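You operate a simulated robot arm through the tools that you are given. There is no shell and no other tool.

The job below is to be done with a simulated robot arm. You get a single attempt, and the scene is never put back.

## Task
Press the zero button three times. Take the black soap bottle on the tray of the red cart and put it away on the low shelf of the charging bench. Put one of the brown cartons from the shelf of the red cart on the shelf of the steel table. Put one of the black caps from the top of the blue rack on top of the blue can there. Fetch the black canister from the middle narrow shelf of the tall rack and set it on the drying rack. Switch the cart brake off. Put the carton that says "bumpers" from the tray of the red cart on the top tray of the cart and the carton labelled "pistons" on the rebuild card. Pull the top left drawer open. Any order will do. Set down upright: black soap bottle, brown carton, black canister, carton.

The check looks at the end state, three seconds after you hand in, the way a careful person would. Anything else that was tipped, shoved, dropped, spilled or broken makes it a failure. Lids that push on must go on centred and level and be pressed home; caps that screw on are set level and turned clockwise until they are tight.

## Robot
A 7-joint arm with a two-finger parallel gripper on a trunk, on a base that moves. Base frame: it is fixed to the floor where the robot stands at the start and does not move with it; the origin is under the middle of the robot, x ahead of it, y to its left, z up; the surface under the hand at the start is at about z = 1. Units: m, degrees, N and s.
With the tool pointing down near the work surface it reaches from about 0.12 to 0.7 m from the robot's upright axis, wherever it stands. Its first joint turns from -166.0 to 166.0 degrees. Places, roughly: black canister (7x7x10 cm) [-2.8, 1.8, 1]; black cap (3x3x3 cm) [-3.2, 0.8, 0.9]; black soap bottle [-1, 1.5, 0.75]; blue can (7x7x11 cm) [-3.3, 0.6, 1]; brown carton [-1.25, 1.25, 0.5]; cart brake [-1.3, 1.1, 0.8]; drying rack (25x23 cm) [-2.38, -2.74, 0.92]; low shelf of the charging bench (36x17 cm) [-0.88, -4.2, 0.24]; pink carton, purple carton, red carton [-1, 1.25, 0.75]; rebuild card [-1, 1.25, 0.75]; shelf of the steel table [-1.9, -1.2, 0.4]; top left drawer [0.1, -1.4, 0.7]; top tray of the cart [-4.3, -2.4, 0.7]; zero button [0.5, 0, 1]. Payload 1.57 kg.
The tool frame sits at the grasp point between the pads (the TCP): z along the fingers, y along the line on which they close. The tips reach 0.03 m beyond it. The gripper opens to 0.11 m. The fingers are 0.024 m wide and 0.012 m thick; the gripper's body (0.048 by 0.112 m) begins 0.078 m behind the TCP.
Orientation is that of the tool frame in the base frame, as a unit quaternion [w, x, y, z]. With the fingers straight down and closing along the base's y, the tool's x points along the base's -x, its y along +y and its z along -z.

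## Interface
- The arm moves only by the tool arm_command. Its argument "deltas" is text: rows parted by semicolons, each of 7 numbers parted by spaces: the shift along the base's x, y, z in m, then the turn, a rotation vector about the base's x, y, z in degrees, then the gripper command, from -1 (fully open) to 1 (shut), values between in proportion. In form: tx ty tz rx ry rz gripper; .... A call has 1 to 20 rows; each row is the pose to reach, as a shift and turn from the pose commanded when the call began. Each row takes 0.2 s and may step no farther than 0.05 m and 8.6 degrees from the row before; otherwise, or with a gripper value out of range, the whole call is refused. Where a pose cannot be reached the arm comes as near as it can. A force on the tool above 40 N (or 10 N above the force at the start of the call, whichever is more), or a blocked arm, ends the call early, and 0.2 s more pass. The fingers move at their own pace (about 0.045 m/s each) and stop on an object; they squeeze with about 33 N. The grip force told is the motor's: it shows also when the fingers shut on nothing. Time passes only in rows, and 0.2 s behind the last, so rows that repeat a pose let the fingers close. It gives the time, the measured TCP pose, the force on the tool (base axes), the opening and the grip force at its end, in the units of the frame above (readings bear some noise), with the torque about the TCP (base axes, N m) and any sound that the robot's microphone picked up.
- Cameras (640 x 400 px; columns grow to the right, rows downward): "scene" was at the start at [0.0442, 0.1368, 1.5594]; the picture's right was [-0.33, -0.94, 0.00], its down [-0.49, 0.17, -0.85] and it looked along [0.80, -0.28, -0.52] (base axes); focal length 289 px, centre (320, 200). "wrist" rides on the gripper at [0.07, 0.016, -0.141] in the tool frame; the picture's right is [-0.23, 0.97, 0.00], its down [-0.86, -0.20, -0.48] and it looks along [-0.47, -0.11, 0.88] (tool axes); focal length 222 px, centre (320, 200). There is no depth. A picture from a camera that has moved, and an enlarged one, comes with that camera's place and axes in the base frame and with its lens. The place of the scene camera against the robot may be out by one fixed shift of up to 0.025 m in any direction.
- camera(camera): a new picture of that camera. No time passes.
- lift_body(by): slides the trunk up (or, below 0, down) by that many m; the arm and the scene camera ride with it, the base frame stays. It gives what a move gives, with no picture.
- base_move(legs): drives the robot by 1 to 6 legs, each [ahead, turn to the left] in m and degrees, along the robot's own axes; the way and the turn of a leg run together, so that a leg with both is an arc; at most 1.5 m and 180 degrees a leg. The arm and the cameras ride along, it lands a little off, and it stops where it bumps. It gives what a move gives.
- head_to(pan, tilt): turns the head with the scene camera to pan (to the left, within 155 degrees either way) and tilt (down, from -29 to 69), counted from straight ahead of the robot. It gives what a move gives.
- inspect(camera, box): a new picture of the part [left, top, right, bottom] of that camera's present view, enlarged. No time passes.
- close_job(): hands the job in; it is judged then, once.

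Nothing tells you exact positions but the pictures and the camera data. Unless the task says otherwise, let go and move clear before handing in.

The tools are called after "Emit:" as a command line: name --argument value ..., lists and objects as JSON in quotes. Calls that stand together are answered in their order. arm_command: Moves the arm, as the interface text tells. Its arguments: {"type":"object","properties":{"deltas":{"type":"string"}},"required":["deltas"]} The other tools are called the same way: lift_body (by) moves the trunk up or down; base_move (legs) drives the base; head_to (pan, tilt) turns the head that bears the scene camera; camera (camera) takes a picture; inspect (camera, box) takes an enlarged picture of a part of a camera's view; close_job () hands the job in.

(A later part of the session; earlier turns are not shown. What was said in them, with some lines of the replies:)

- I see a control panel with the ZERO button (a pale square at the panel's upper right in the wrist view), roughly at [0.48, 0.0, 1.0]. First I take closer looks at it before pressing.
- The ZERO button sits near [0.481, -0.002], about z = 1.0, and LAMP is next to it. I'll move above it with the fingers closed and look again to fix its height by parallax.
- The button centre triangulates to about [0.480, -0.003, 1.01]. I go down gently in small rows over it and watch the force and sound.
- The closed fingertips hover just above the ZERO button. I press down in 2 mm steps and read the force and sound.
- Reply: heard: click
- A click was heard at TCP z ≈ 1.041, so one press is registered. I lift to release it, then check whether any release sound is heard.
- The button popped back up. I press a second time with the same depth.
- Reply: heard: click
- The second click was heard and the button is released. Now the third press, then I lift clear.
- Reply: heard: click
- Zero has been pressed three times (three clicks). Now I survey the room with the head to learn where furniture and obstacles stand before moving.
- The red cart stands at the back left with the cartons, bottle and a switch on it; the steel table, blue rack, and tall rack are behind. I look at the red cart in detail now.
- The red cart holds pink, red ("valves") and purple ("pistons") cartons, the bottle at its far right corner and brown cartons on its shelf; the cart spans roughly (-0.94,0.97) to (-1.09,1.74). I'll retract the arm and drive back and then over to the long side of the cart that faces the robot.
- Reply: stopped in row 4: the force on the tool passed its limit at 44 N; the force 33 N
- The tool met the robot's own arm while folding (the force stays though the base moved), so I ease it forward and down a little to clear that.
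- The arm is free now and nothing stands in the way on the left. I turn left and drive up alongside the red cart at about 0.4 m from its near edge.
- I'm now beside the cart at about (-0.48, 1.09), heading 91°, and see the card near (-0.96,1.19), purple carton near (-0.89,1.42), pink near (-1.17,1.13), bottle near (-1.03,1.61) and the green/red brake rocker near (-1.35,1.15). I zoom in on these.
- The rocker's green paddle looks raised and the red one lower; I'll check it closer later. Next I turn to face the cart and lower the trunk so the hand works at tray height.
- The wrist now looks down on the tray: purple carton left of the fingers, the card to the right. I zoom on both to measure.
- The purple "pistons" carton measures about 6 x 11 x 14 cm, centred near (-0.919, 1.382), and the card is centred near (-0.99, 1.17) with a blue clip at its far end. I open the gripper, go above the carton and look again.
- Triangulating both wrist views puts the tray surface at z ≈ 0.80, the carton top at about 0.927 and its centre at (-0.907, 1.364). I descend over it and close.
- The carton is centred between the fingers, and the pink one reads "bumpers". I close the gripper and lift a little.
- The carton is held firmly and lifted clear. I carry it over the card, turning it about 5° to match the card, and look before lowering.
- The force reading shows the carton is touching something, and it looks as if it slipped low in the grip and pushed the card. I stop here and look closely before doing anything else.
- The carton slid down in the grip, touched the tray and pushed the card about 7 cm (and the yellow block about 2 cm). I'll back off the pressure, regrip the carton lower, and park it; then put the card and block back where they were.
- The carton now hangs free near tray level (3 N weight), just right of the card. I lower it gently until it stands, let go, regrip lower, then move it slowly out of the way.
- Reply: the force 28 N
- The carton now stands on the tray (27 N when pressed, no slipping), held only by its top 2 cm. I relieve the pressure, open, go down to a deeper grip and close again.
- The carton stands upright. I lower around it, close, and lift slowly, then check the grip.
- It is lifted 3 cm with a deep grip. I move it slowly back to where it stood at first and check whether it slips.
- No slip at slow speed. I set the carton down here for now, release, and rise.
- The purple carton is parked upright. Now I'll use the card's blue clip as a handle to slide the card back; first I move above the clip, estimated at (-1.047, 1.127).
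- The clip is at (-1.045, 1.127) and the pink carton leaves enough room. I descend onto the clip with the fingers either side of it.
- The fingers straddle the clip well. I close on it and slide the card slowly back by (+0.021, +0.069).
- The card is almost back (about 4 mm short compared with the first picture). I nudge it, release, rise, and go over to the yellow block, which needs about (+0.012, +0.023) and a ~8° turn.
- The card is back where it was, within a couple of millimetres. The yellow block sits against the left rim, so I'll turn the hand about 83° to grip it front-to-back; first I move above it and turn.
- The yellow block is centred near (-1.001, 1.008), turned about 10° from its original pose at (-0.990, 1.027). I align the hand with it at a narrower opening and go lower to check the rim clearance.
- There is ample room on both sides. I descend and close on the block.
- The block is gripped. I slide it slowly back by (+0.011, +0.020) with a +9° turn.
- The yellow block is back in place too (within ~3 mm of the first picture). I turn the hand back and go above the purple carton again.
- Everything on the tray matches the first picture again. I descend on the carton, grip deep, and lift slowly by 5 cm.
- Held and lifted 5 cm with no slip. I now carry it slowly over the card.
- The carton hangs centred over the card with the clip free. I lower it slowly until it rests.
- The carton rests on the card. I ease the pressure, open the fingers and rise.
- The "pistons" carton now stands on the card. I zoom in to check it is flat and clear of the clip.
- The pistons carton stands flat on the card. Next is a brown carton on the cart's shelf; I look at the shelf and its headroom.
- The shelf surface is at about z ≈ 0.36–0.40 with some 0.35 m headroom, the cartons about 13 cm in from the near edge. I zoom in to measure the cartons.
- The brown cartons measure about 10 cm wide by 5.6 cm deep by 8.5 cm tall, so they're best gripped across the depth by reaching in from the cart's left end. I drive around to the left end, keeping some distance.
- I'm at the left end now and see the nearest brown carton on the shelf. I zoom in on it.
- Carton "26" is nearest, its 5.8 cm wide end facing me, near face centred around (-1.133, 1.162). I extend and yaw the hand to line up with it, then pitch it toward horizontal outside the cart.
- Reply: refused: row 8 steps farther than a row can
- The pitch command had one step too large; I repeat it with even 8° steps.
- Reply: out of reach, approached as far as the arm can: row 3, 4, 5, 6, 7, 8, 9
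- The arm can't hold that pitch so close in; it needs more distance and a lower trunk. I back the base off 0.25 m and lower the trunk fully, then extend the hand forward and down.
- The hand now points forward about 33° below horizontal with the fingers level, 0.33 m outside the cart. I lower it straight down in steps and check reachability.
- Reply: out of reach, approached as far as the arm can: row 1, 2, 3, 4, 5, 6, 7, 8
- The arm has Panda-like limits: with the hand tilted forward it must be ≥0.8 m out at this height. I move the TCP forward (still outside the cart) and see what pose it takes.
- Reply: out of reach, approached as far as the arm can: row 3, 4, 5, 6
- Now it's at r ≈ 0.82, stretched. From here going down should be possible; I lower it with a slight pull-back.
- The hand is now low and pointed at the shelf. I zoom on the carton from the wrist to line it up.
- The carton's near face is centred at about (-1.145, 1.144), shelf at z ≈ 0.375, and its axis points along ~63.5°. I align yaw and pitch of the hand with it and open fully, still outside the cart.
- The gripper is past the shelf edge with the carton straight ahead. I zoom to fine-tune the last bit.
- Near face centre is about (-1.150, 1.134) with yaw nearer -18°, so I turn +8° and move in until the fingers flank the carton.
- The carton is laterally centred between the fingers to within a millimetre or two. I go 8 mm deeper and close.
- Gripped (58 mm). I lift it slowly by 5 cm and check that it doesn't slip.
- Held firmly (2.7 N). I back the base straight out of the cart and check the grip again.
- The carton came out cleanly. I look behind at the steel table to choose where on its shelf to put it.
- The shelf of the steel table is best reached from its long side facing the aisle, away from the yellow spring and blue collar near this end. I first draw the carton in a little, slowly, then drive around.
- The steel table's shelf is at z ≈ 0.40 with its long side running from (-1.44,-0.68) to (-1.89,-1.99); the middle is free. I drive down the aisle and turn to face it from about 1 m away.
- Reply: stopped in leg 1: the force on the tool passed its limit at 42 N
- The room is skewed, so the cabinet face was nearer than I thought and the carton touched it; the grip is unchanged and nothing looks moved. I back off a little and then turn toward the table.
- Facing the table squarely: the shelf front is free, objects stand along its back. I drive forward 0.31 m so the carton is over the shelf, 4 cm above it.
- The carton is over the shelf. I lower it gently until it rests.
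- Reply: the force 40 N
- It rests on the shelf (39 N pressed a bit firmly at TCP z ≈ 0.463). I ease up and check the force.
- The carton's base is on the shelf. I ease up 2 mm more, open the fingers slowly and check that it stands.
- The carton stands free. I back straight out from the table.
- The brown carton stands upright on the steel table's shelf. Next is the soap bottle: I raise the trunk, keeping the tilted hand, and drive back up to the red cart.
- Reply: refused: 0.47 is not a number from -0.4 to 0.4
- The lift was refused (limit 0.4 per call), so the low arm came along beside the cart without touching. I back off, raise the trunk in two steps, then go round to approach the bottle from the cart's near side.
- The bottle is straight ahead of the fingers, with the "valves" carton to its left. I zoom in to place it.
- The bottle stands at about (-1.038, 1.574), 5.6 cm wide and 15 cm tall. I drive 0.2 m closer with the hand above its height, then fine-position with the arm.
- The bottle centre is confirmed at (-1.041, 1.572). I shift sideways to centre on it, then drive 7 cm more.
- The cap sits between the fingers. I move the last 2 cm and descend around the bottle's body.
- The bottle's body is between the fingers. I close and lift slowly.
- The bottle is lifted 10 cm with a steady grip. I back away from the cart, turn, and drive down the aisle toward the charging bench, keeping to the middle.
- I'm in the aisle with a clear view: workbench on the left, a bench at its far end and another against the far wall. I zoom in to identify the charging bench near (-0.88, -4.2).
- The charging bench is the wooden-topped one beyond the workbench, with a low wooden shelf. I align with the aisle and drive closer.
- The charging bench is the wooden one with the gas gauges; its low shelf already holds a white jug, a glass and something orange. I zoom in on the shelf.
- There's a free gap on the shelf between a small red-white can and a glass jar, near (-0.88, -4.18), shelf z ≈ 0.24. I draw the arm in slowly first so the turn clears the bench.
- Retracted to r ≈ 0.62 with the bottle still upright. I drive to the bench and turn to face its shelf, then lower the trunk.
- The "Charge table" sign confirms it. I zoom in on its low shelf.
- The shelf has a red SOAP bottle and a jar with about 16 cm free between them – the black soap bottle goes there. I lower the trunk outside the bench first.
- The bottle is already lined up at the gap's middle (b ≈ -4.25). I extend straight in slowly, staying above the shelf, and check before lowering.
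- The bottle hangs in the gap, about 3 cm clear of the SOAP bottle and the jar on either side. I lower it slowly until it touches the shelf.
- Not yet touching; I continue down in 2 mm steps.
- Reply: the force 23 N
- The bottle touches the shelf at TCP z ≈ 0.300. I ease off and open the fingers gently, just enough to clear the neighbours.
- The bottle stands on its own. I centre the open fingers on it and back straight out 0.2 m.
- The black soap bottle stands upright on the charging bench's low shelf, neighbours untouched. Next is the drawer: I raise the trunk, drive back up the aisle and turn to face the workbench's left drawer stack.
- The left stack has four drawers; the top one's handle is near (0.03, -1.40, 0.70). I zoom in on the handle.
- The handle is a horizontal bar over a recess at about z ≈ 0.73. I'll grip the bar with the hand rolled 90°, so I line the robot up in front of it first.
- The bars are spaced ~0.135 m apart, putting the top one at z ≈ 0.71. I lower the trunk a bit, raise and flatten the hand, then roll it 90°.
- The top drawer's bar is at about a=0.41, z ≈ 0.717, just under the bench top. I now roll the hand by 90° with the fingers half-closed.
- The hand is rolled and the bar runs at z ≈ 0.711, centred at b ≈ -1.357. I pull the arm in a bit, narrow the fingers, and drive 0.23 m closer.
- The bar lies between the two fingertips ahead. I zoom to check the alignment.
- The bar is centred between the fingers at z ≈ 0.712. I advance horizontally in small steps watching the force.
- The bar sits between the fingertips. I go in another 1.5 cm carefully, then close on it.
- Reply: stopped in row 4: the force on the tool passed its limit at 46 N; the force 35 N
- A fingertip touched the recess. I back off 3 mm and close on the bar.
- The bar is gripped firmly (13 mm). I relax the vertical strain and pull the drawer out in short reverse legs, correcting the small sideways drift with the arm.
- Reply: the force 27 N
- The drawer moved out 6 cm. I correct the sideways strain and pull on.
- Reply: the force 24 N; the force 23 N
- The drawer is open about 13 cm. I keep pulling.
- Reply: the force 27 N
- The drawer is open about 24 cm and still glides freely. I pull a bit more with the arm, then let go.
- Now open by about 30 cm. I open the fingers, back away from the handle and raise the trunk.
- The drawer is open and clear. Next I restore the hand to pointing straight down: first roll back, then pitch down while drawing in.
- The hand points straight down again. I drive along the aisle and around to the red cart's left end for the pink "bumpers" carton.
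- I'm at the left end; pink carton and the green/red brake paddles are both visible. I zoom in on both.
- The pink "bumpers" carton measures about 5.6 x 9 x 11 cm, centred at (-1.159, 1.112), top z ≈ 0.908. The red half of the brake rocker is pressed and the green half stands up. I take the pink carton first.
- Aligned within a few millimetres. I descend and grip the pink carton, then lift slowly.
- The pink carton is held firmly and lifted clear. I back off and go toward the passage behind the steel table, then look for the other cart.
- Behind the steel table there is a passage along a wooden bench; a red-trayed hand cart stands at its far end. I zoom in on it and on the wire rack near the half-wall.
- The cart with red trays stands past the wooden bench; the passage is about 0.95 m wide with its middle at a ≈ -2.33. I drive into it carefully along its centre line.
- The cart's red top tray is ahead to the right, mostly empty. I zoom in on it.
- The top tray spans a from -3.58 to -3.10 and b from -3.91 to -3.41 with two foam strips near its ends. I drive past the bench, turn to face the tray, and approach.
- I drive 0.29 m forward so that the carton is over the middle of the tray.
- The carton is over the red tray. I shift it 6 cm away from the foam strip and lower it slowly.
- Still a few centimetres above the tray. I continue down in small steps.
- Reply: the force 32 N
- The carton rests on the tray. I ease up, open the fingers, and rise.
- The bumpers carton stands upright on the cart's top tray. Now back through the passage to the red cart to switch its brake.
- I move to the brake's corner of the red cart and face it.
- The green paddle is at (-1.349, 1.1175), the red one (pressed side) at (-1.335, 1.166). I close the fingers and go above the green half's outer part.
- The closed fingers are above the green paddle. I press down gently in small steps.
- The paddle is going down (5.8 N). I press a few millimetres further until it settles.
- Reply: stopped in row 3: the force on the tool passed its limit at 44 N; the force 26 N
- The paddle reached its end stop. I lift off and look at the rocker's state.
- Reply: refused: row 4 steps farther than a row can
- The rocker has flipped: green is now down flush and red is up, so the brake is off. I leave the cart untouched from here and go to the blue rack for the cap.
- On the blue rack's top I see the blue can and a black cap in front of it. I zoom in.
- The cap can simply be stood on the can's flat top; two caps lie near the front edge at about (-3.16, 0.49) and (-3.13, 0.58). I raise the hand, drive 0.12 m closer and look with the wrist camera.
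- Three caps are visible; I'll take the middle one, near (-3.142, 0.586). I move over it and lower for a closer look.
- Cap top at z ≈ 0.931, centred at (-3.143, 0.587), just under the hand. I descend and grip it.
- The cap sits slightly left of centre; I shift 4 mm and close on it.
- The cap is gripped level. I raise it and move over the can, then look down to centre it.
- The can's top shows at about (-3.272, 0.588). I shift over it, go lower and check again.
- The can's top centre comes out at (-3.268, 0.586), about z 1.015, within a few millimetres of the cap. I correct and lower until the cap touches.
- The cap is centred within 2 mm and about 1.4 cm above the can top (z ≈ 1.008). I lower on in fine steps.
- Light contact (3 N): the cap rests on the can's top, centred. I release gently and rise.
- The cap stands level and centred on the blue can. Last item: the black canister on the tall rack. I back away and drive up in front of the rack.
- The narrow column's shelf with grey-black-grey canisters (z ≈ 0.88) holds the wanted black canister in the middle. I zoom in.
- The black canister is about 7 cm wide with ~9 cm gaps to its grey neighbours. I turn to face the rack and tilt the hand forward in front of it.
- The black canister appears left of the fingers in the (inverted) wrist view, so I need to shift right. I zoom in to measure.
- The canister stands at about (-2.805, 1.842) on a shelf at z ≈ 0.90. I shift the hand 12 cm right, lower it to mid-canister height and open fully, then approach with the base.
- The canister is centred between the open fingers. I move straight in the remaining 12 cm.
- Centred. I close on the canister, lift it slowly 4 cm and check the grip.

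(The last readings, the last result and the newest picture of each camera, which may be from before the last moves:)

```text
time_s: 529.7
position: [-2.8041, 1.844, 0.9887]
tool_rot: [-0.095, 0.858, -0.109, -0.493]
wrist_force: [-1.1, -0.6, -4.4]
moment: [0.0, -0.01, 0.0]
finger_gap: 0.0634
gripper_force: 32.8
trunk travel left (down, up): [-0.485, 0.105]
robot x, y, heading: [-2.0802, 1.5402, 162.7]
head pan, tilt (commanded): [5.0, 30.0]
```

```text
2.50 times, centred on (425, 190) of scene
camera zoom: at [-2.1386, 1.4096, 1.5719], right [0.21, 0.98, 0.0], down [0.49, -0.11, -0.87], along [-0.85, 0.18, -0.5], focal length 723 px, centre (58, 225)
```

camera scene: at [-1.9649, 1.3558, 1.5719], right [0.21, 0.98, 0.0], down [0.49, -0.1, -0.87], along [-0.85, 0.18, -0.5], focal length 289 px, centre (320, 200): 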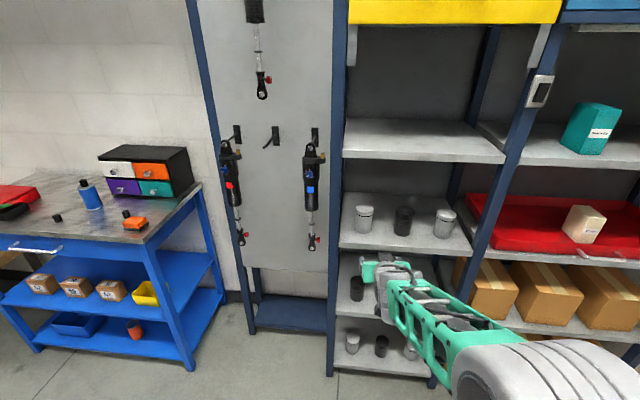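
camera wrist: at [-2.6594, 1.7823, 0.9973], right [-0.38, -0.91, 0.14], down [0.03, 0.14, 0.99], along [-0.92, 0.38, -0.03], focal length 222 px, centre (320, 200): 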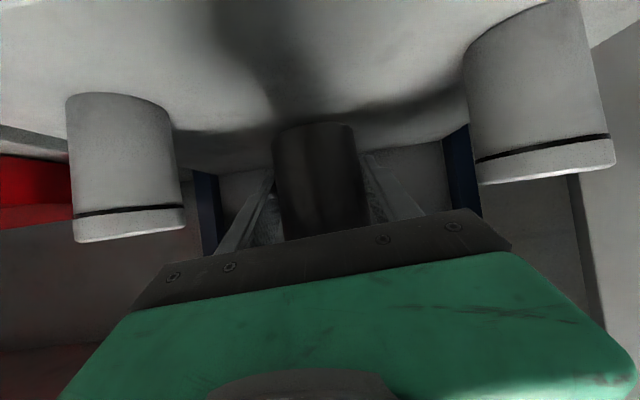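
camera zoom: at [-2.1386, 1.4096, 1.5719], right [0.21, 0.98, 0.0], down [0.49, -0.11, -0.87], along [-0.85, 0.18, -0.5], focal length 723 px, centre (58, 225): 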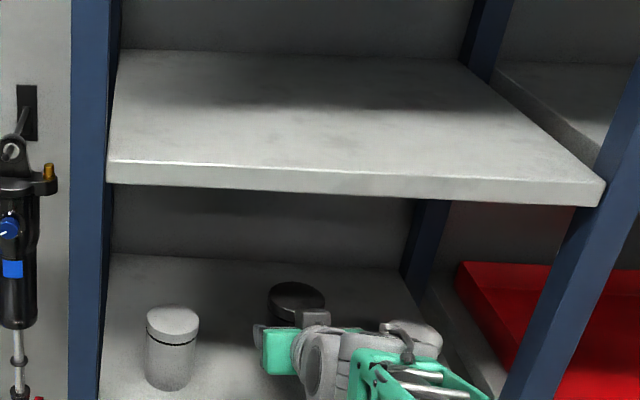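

The canister is lifted with a firm grip and its neighbours are untouched. I back out of the rack, draw the arm in slowly, and head for the drying rack via the aisle.

Emit:
base_move --legs '[[-0.25, 0]]'

Emit:
arm_command --deltas "0.003 -0.001 0 0 0 0 1; 0.01 -0.0035 0 0 0 0 1; 0.022 -0.008 0 0 0 0 1; 0.035 -0.0125 0 0 0 0 1; 0.048 -0.017 0 0 0 0 1; 0.061 -0.022 0 0 0 0 1; 0.074 -0.0265 0 0 0 0 1; 0.087 -0.031 0 0 0 0 1; 0.098 -0.035 0 0 0 0 1; 0.107 -0.038 0 0 0 0 1; 0.112 -0.04 0 0 0 0 1; 0.112 -0.04 0 0 0 0 1"

Emit:
camera --camera "wrist"

Emit:
camera --camera "scene"

```text
time_s: 531.5
position: [-2.5699, 1.7686, 0.9899]
tool_rot: [-0.094, 0.858, -0.107, -0.493]
wrist_force: [0.4, 0.8, -4.1]
moment: [0.01, -0.04, 0.02]
finger_gap: 0.0636
gripper_force: 33.3
trunk travel left (down, up): [-0.485, 0.105]
robot x, y, heading: [-1.8432, 1.4716, 162.8]
head pan, tilt (commanded): [5.0, 30.0]
```

```text
time_s: 534.1
position: [-2.4582, 1.7287, 0.9889]
tool_rot: [-0.094, 0.858, -0.107, -0.494]
wrist_force: [0.1, -0.3, -4.2]
moment: [0.0, -0.04, -0.01]
finger_gap: 0.0633
gripper_force: 33.3
trunk travel left (down, up): [-0.485, 0.105]
robot x, y, heading: [-1.8492, 1.4718, 162.9]
head pan, tilt (commanded): [5.0, 30.0]
```

```text
taken
camera wrist: at [-2.3132, 1.6681, 0.9976], right [-0.38, -0.91, 0.14], down [0.03, 0.14, 0.99], along [-0.92, 0.38, -0.03], focal length 222 px, centre (320, 200)
```

wrist: 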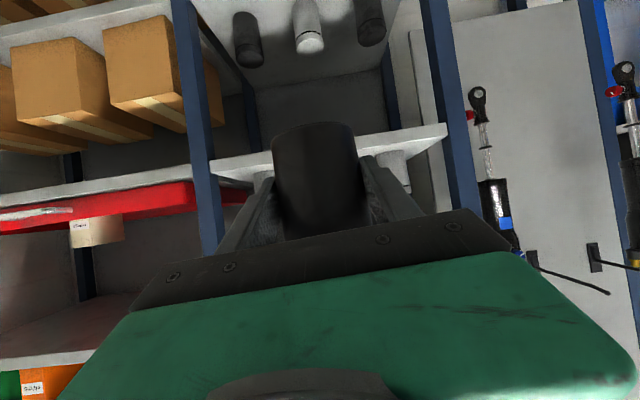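

```text
taken
camera scene: at [-1.9032, 1.3369, 1.5719], right [0.21, 0.98, 0.0], down [0.49, -0.1, -0.87], along [-0.85, 0.18, -0.5], focal length 289 px, centre (320, 200)
```

scene: 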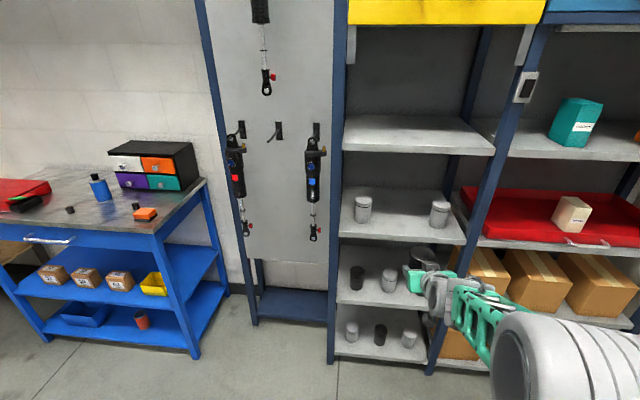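

Now I drive around: down past the blue rack, across in front of the steel table, and into the aisle.

Emit:
base_move --legs '[[0, 89.1], [1.12, 0], [0, 90]]'

Emit:
base_move --legs '[[1.5, 0], [0.15, 0], [0, -90]]'

Emit:
head_to --pan 0 --tilt 25

Emit:
camera --camera "scene"

Emit:
camera --camera "wrist"

```text
time_s: 547.5
position: [-1.5341, 0.1485, 0.9885]
tool_rot: [0.494, 0.098, 0.859, -0.089]
wrist_force: [-0.3, 0.4, -4.1]
moment: [0.03, 0.06, -0.01]
finger_gap: 0.0635
gripper_force: 32.9
trunk travel left (down, up): [-0.485, 0.105]
robot x, y, heading: [-2.152, 0.3931, -15.9]
head pan, tilt (commanded): [5.0, 30.0]
```

```text
time_s: 560.0
position: [-0.7591, -0.675, 0.9895]
tool_rot: [0.288, 0.675, 0.54, -0.411]
wrist_force: [-0.7, 0.8, -3.9]
moment: [0.01, 0.02, -0.01]
finger_gap: 0.0636
gripper_force: 33.2
trunk travel left (down, up): [-0.485, 0.105]
robot x, y, heading: [-0.5197, -0.0573, -105.4]
head pan, tilt (commanded): [5.0, 30.0]
```

```text
time_s: 560.6
position: [-0.7603, -0.6755, 0.9881]
tool_rot: [0.287, 0.676, 0.54, -0.411]
wrist_force: [0.1, 0.1, -3.5]
moment: [0.03, -0.02, 0.01]
finger_gap: 0.0636
gripper_force: 33.0
trunk travel left (down, up): [-0.485, 0.105]
robot x, y, heading: [-0.5198, -0.0587, -105.4]
head pan, tilt (commanded): [0.0, 25.0]
```

```text
taken
camera scene: at [-0.3593, -0.1179, 1.5798], right [-0.96, 0.27, 0.0], down [0.11, 0.41, -0.91], along [-0.24, -0.87, -0.42], focal length 289 px, centre (320, 200)
```

scene: 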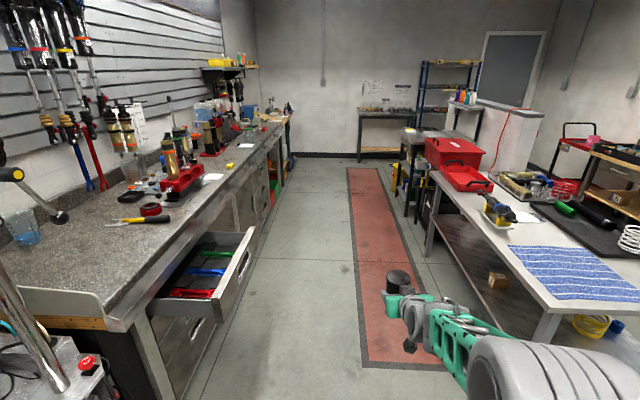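

```text
taken
camera wrist: at [-0.7056, -0.5282, 0.9973], right [0.92, -0.36, 0.14], down [-0.14, 0.03, 0.99], along [-0.36, -0.93, -0.03], focal length 222 px, centre (320, 200)
```

wrist: 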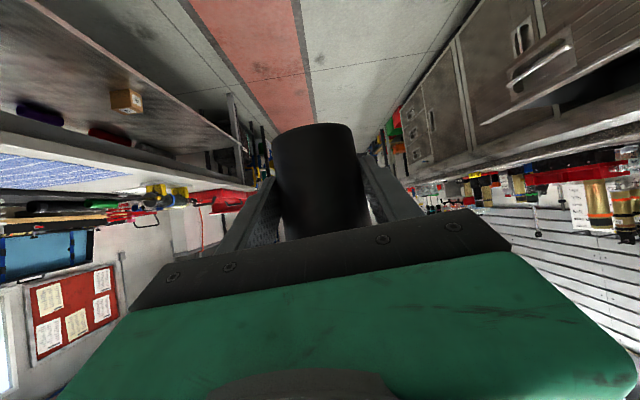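

The aisle is clear beside the open drawer. I align and drive down to the drying rack bench.

Emit:
base_move --legs '[[0, -3.5], [1.5, 0], [1.4, 0]]'

Emit:
head_to --pan -65 --tilt 30

Emit:
camera --camera "scene"

```text
time_s: 575.0
position: [-1.6994, -3.4147, 0.9888]
tool_rot: [0.279, 0.686, 0.528, -0.416]
wrist_force: [-0.4, 0.6, -3.9]
moment: [0.05, -0.01, 0.06]
finger_gap: 0.0632
gripper_force: 32.4
trunk travel left (down, up): [-0.485, 0.105]
robot x, y, heading: [-1.4415, -2.8036, -107.6]
head pan, tilt (commanded): [0.0, 25.0]
```

```text
time_s: 576.4
position: [-1.6992, -3.415, 0.9888]
tool_rot: [0.28, 0.685, 0.528, -0.417]
wrist_force: [-0.9, 0.5, -3.9]
moment: [0.07, -0.02, -0.01]
finger_gap: 0.0634
gripper_force: 32.8
trunk travel left (down, up): [-0.485, 0.105]
robot x, y, heading: [-1.4381, -2.8068, -107.6]
head pan, tilt (commanded): [-65.0, 30.0]
```

```text
taken
camera scene: at [-1.3421, -2.7944, 1.5719], right [-0.13, 0.99, 0.0], down [0.5, 0.07, -0.87], along [-0.86, -0.11, -0.5], focal length 289 px, centre (320, 200)
```

scene: 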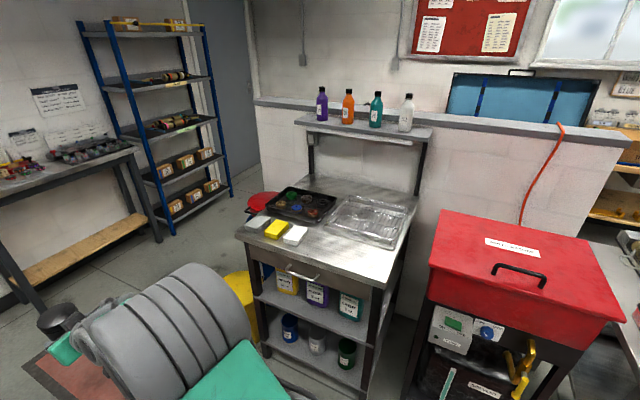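

The drying rack is the clear wire rack on the right of the small wash bench. I zoom in on it.

Emit:
inspect --camera "scene" --box '[230, 90, 450, 290]'

Emit:
inspect --camera "scene" --box '[310, 180, 430, 260]'

```text
2.00 times, centred on (340, 190) of scene
camera zoom: at [-1.3421, -2.7944, 1.5719], right [-0.13, 0.99, 0.0], down [0.5, 0.07, -0.87], along [-0.86, -0.11, -0.5], focal length 578 px, centre (280, 220)
```

zoom: 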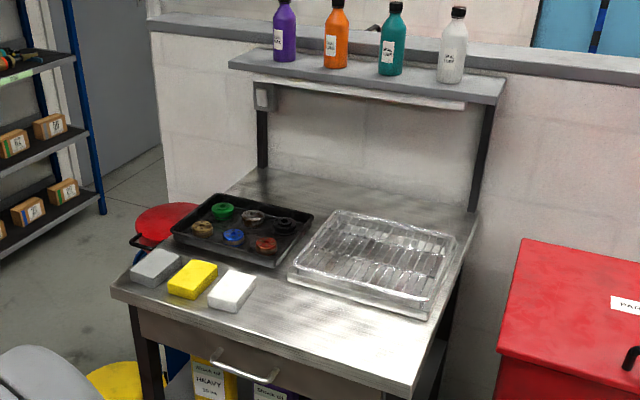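

```text
5.00 times, centred on (370, 220) of scene
camera zoom: at [-1.3421, -2.7944, 1.5719], right [-0.13, 0.99, 0.0], down [0.5, 0.07, -0.87], along [-0.86, -0.11, -0.5], focal length 1445 px, centre (70, 100)
```

zoom: 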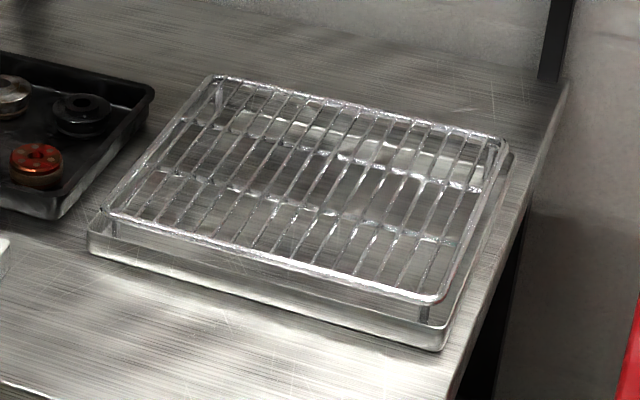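

The rack is a wire grid about 25 cm square centred near (-2.36, -2.73). I raise the trunk for clearance, drive 0.28 m on and turn to face it.

Emit:
lift_body --by 0.1

Emit:
base_move --legs '[[0.28, 0], [0, -90]]'

Emit:
head_to --pan 0 --tilt 35

Emit:
camera --camera "scene"

Emit:
camera --camera "wrist"

```text
time_s: 577.7
position: [-1.7005, -3.4138, 1.0893]
tool_rot: [0.279, 0.686, 0.528, -0.416]
wrist_force: [0.6, -0.1, -4.0]
moment: [0.02, -0.01, 0.02]
finger_gap: 0.0634
gripper_force: 32.9
trunk travel left (down, up): [-0.585, 0.005]
robot x, y, heading: [-1.4375, -2.8045, -107.7]
head pan, tilt (commanded): [-65.0, 30.0]
```

```text
time_s: 583.5
position: [-2.1321, -2.8077, 1.0895]
tool_rot: [-0.096, 0.858, -0.111, -0.492]
wrist_force: [0.0, 0.4, -4.6]
moment: [-0.02, -0.02, 0.04]
finger_gap: 0.0631
gripper_force: 32.7
trunk travel left (down, up): [-0.585, 0.005]
robot x, y, heading: [-1.524, -3.0725, 162.2]
head pan, tilt (commanded): [-65.0, 30.0]
```

```text
time_s: 584.9
position: [-2.1319, -2.8092, 1.0887]
tool_rot: [-0.096, 0.858, -0.111, -0.492]
wrist_force: [-0.4, -0.2, -4.3]
moment: [0.01, -0.05, -0.01]
finger_gap: 0.0633
gripper_force: 33.7
trunk travel left (down, up): [-0.585, 0.005]
robot x, y, heading: [-1.5209, -3.0715, 162.3]
head pan, tilt (commanded): [0.0, 35.0]
```

```text
taken
camera scene: at [-1.5758, -3.1975, 1.6641], right [0.3, 0.95, 0.0], down [0.55, -0.17, -0.82], along [-0.78, 0.25, -0.57], focal length 289 px, centre (320, 200)
```

scene: 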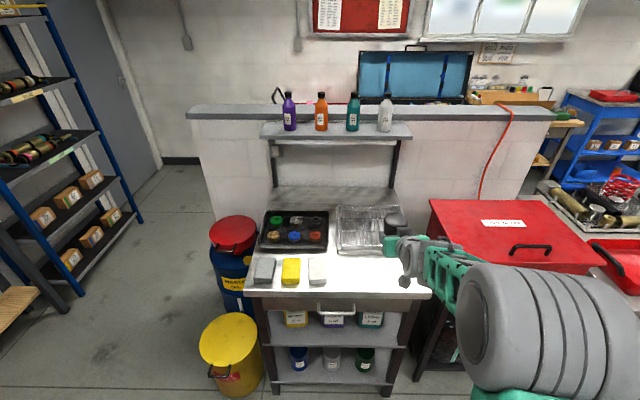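

```text
taken
camera wrist: at [-1.9871, -2.8699, 1.0972], right [-0.39, -0.91, 0.14], down [0.03, 0.14, 0.99], along [-0.92, 0.39, -0.03], focal length 222 px, centre (320, 200)
```

wrist: 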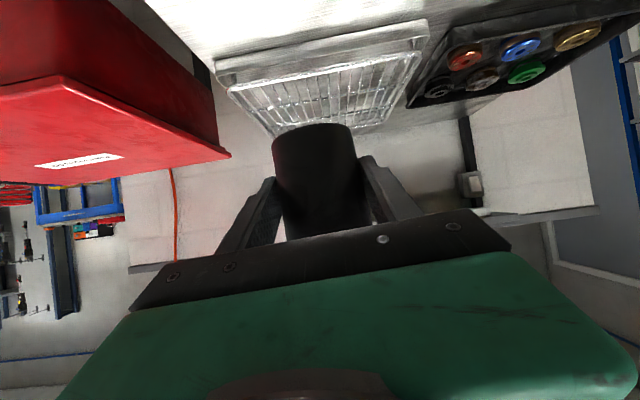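

The rack lies straight ahead of the canister. I zoom to measure it.

Emit:
inspect --camera "wrist" --box '[190, 0, 450, 170]'

Emit:
inspect --camera "scene" --box '[240, 180, 460, 310]'

```text
2.35 times, centred on (320, 85) of wrist
camera zoom: at [-1.9871, -2.8699, 1.0972], right [-0.39, -0.91, 0.14], down [0.03, 0.14, 0.99], along [-0.92, 0.39, -0.03], focal length 523 px, centre (320, 471)
```

zoom: 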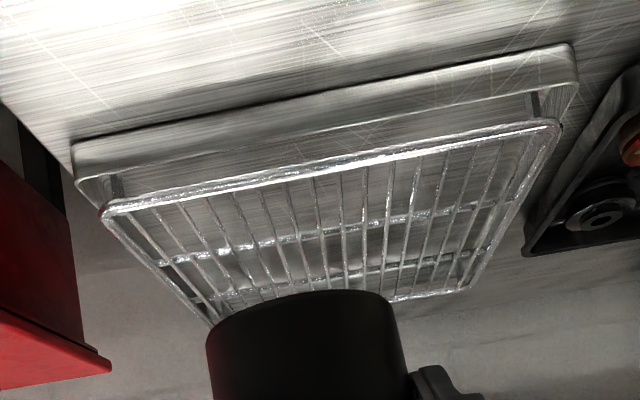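

```text
2.91 times, centred on (350, 245) of scene
camera zoom: at [-1.5758, -3.1975, 1.6641], right [0.3, 0.95, 0.0], down [0.55, -0.17, -0.82], along [-0.78, 0.25, -0.57], focal length 841 px, centre (233, 69)
```

zoom: 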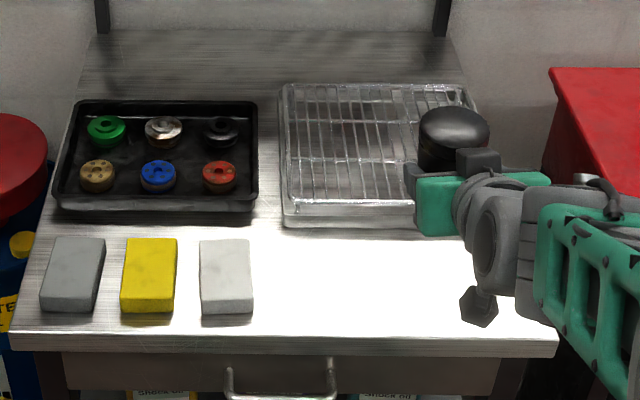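

The grid's surface is at z ≈ 0.92, centred at (-2.372, -2.745). I drive 0.15 m closer and then move the canister slowly over its middle.

Emit:
base_move --legs '[[0.15, 0]]'

Emit:
arm_command --deltas "-0.002 0.0004 0 0 0 0 1; -0.008 0.0016 0 0 0 0 1; -0.017 0.0033 0 0 0 0 1; -0.027 0.0052 -0.003 0 0 0 1; -0.037 0.0072 -0.008 0 0 0 1; -0.047 0.0091 -0.015 0 0 0 1; -0.057 0.0111 -0.024 0 0 0 1; -0.067 0.013 -0.033 0 0 0 1; -0.075 0.0146 -0.042 0 0 0 1; -0.08 0.0156 -0.052 0 0 0 1; -0.08 0.0156 -0.062 0 0 0 1; -0.08 0.0156 -0.07 0 0 0 1; -0.08 0.0156 -0.07 0 0 0 1"

Emit:
camera --camera "wrist"

Emit:
inspect --camera "scene" --box '[260, 180, 480, 340]'

```text
time_s: 586.2
position: [-2.2774, -2.7632, 1.0883]
tool_rot: [-0.096, 0.858, -0.11, -0.492]
wrist_force: [-0.6, 0.2, -3.7]
moment: [-0.02, -0.04, 0.02]
finger_gap: 0.063
gripper_force: 33.1
trunk travel left (down, up): [-0.585, 0.005]
robot x, y, heading: [-1.6637, -3.0232, 162.5]
head pan, tilt (commanded): [0.0, 35.0]
```

```text
time_s: 589.0
position: [-2.3559, -2.7489, 1.0185]
tool_rot: [-0.096, 0.858, -0.11, -0.493]
wrist_force: [0.0, -0.9, -3.5]
moment: [-0.01, -0.04, 0.05]
finger_gap: 0.0633
gripper_force: 33.4
trunk travel left (down, up): [-0.585, 0.005]
robot x, y, heading: [-1.6637, -3.0272, 162.5]
head pan, tilt (commanded): [0.0, 35.0]
```

```text
taken
camera wrist: at [-2.2118, -2.8105, 1.0266], right [-0.39, -0.91, 0.14], down [0.03, 0.14, 0.99], along [-0.92, 0.39, -0.03], focal length 222 px, centre (320, 200)
```

wrist: 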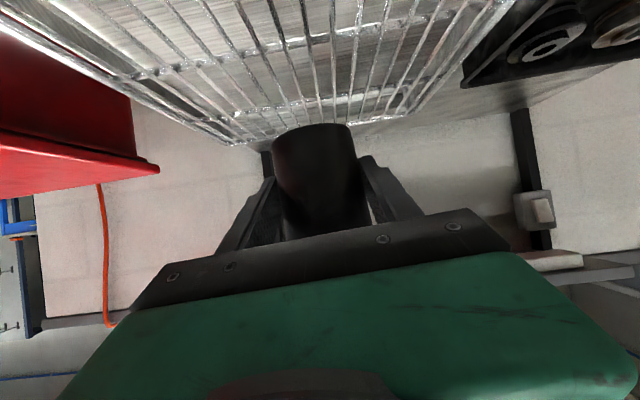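

```text
2.50 times, centred on (370, 260) of scene
camera zoom: at [-1.72, -3.1523, 1.6641], right [0.3, 0.95, 0.0], down [0.55, -0.17, -0.82], along [-0.78, 0.24, -0.57], focal length 723 px, centre (195, 50)
```

zoom: 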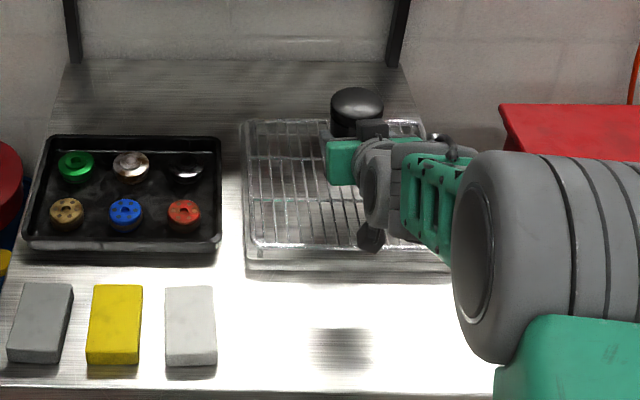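

The canister is over the rack, about 5.5 cm above it. I lower it gently until it rests.

Emit:
arm_command --deltas "0 0 -0.007 0 0 0 1; 0 0 -0.015 0 0 0 1; 0 0 -0.023 0 0 0 1; 0 0 -0.031 0 0 0 1; 0 0 -0.038 0 0 0 1; 0 0 -0.043 0 0 0 1; 0 0 -0.047 0 0 0 1"

Emit:
inspect --camera "scene" --box '[320, 190, 440, 290]'

```text
time_s: 590.6
position: [-2.3548, -2.7489, 0.9706]
tool_rot: [-0.095, 0.858, -0.11, -0.492]
wrist_force: [0.0, 0.0, -5.1]
moment: [-0.01, -0.04, 0.04]
finger_gap: 0.0628
gripper_force: 33.3
trunk travel left (down, up): [-0.585, 0.005]
robot x, y, heading: [-1.6635, -3.0285, 162.6]
head pan, tilt (commanded): [0.0, 35.0]
```

```text
4.00 times, centred on (380, 240) of scene
camera zoom: at [-1.7201, -3.1523, 1.6641], right [0.3, 0.95, 0.0], down [0.55, -0.17, -0.82], along [-0.78, 0.24, -0.57], focal length 1156 px, centre (80, 40)
```

zoom: 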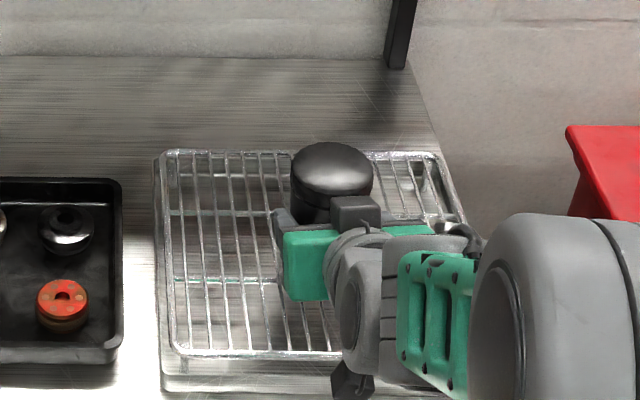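

Emit:
arm_command --deltas "0 0 -0.002 0 0 0 1; 0 0 -0.004 0 0 0 1; 0 0 -0.006 0 0 0 1; 0 0 -0.008 0 0 0 1; 0 0 -0.010 0 0 0 1"

```text
time_s: 591.8
position: [-2.3565, -2.7483, 0.9662]
tool_rot: [-0.096, 0.856, -0.11, -0.496]
wrist_force: [2.7, -1.4, 11.7]
moment: [-0.43, 0.06, 0.13]
finger_gap: 0.0629
gripper_force: 33.0
trunk travel left (down, up): [-0.585, 0.005]
robot x, y, heading: [-1.6661, -3.0249, 162.7]
head pan, tilt (commanded): [0.0, 35.0]
```

It rests on the wires (12 N). I ease off, open slowly and check that it stands.

Emit:
arm_command --deltas "0 0 0.003 0 0 0 1; 0 0 0.004 0 0 0 1; 0 0 0.004 0 0 0 0.4; 0 0 0.004 0 0 0 -0.1; 0 0 0.004 0 0 0 -0.5; 0 0 0.004 0 0 0 -0.8; 0 0 0.004 0 0 0 -0.9; 0 0 0.004 0 0 0 -0.9"

Emit:
camera --camera "wrist"

Emit:
inspect --camera "scene" --box '[320, 190, 440, 290]'

```text
time_s: 593.6
position: [-2.3561, -2.7493, 0.9659]
tool_rot: [-0.096, 0.858, -0.11, -0.492]
wrist_force: [0.0, -0.3, -0.9]
moment: [0.01, 0.02, 0.0]
finger_gap: 0.1044
gripper_force: 0.0
trunk travel left (down, up): [-0.585, 0.005]
robot x, y, heading: [-1.6662, -3.022, 162.8]
head pan, tilt (commanded): [0.0, 35.0]
```

```text
taken
camera wrist: at [-2.2121, -2.8105, 0.9743], right [-0.39, -0.91, 0.14], down [0.03, 0.14, 0.99], along [-0.92, 0.39, -0.03], focal length 222 px, centre (320, 200)
```

wrist: 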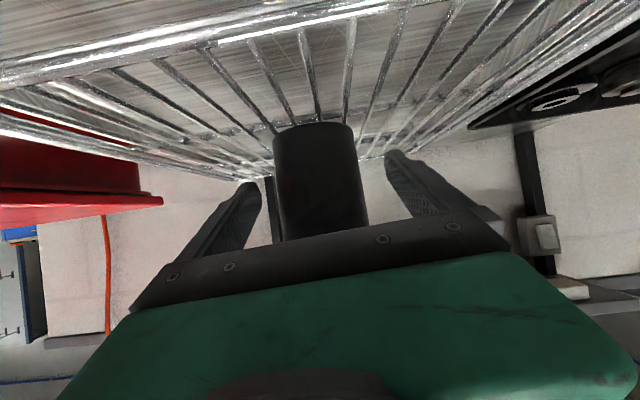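

```text
4.00 times, centred on (380, 240) of scene
camera zoom: at [-1.7196, -3.1525, 1.6641], right [0.3, 0.95, 0.0], down [0.55, -0.17, -0.82], along [-0.78, 0.24, -0.57], focal length 1156 px, centre (80, 40)
```

zoom: 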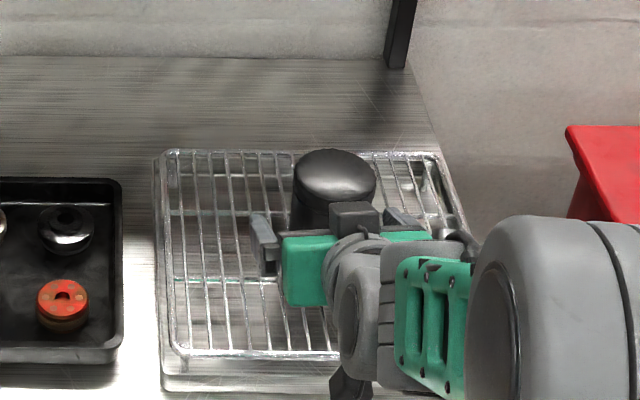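

The canister stands on the rack. I back straight out and take a look.

Emit:
base_move --legs '[[-0.25, 0]]'

Emit:
inspect --camera "scene" --box '[240, 150, 460, 310]'

Emit:
camera --camera "wrist"

```text
time_s: 595.5
position: [-2.1184, -2.8247, 0.9662]
tool_rot: [-0.095, 0.858, -0.11, -0.492]
wrist_force: [0.3, -0.4, 0.9]
moment: [-0.01, -0.03, 0.03]
finger_gap: 0.1045
gripper_force: 0.1
trunk travel left (down, up): [-0.585, 0.005]
robot x, y, heading: [-1.4305, -3.1022, 162.5]
head pan, tilt (commanded): [0.0, 35.0]
```

```text
2.50 times, centred on (350, 230) of scene
camera zoom: at [-1.4806, -3.2272, 1.6641], right [0.3, 0.95, 0.0], down [0.55, -0.17, -0.82], along [-0.78, 0.24, -0.57], focal length 723 px, centre (245, 125)
```

zoom: 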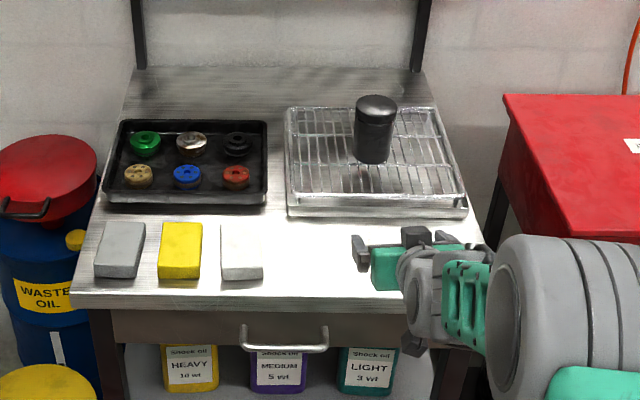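

```text
taken
camera wrist: at [-1.9735, -2.8851, 0.9746], right [-0.39, -0.91, 0.14], down [0.03, 0.14, 0.99], along [-0.92, 0.39, -0.03], focal length 222 px, centre (320, 200)
```

wrist: 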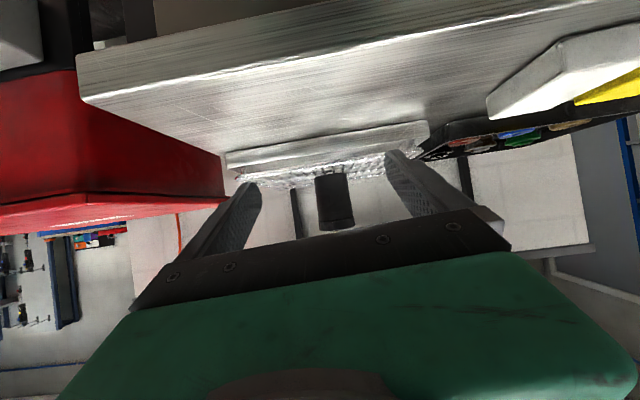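

Every item is done: zero pressed three times, soap bottle, brown carton, cap on can, canister on the drying rack, brake, both cartons and the drawer. The canister stands upright on the rack and the open hand is clear of everything, so I hand the job in.

Emit:
close_job

```text
The job is handed in.
```

I finished all the tasks and handed the job in. Two points are less certain than the rest: the brake direction, and two things I nudged and put back.

| Task | Result |
|---|---|
| Zero button | Pressed three times; a click was heard each time. |
| Black soap bottle | Upright on the charging bench's low shelf, between the red soap bottle and the jar. |
| Brown carton | Carton 26 is upright on the steel table's shelf. |
| Black cap | Standing level and centred on the blue can's flat top. It is only resting there, because the can has no neck to push or screw it onto. |
| Black canister | Upright on the drying rack. It came from the narrow shelf at about 0.9 m high, which holds one black canister between two grey ones. |
| Cart brake | I pressed the green half of the rocker down and it stayed down. |
| "Bumpers" carton | The pink carton is upright on the other cart's top tray. |
| "Pistons" carton | The purple carton is upright on the rebuild card, clear of the card's clip. |
| Top left drawer | Pulled open about 30 cm. |

- **Brake direction:** the rocker has no readable labels. The red half was pressed at the start, so I took red down to mean brake on and green down to mean off.
- **Nudged items:** the pistons carton slipped in the grip on the first try. It pushed the rebuild card about 7 cm and the yellow block about 2 cm. I moved both back to within about 3 mm of where the first pictures showed them.
- **Light contact:** the brown carton touched the workbench cabinet once while I was carrying it. Nothing moved.
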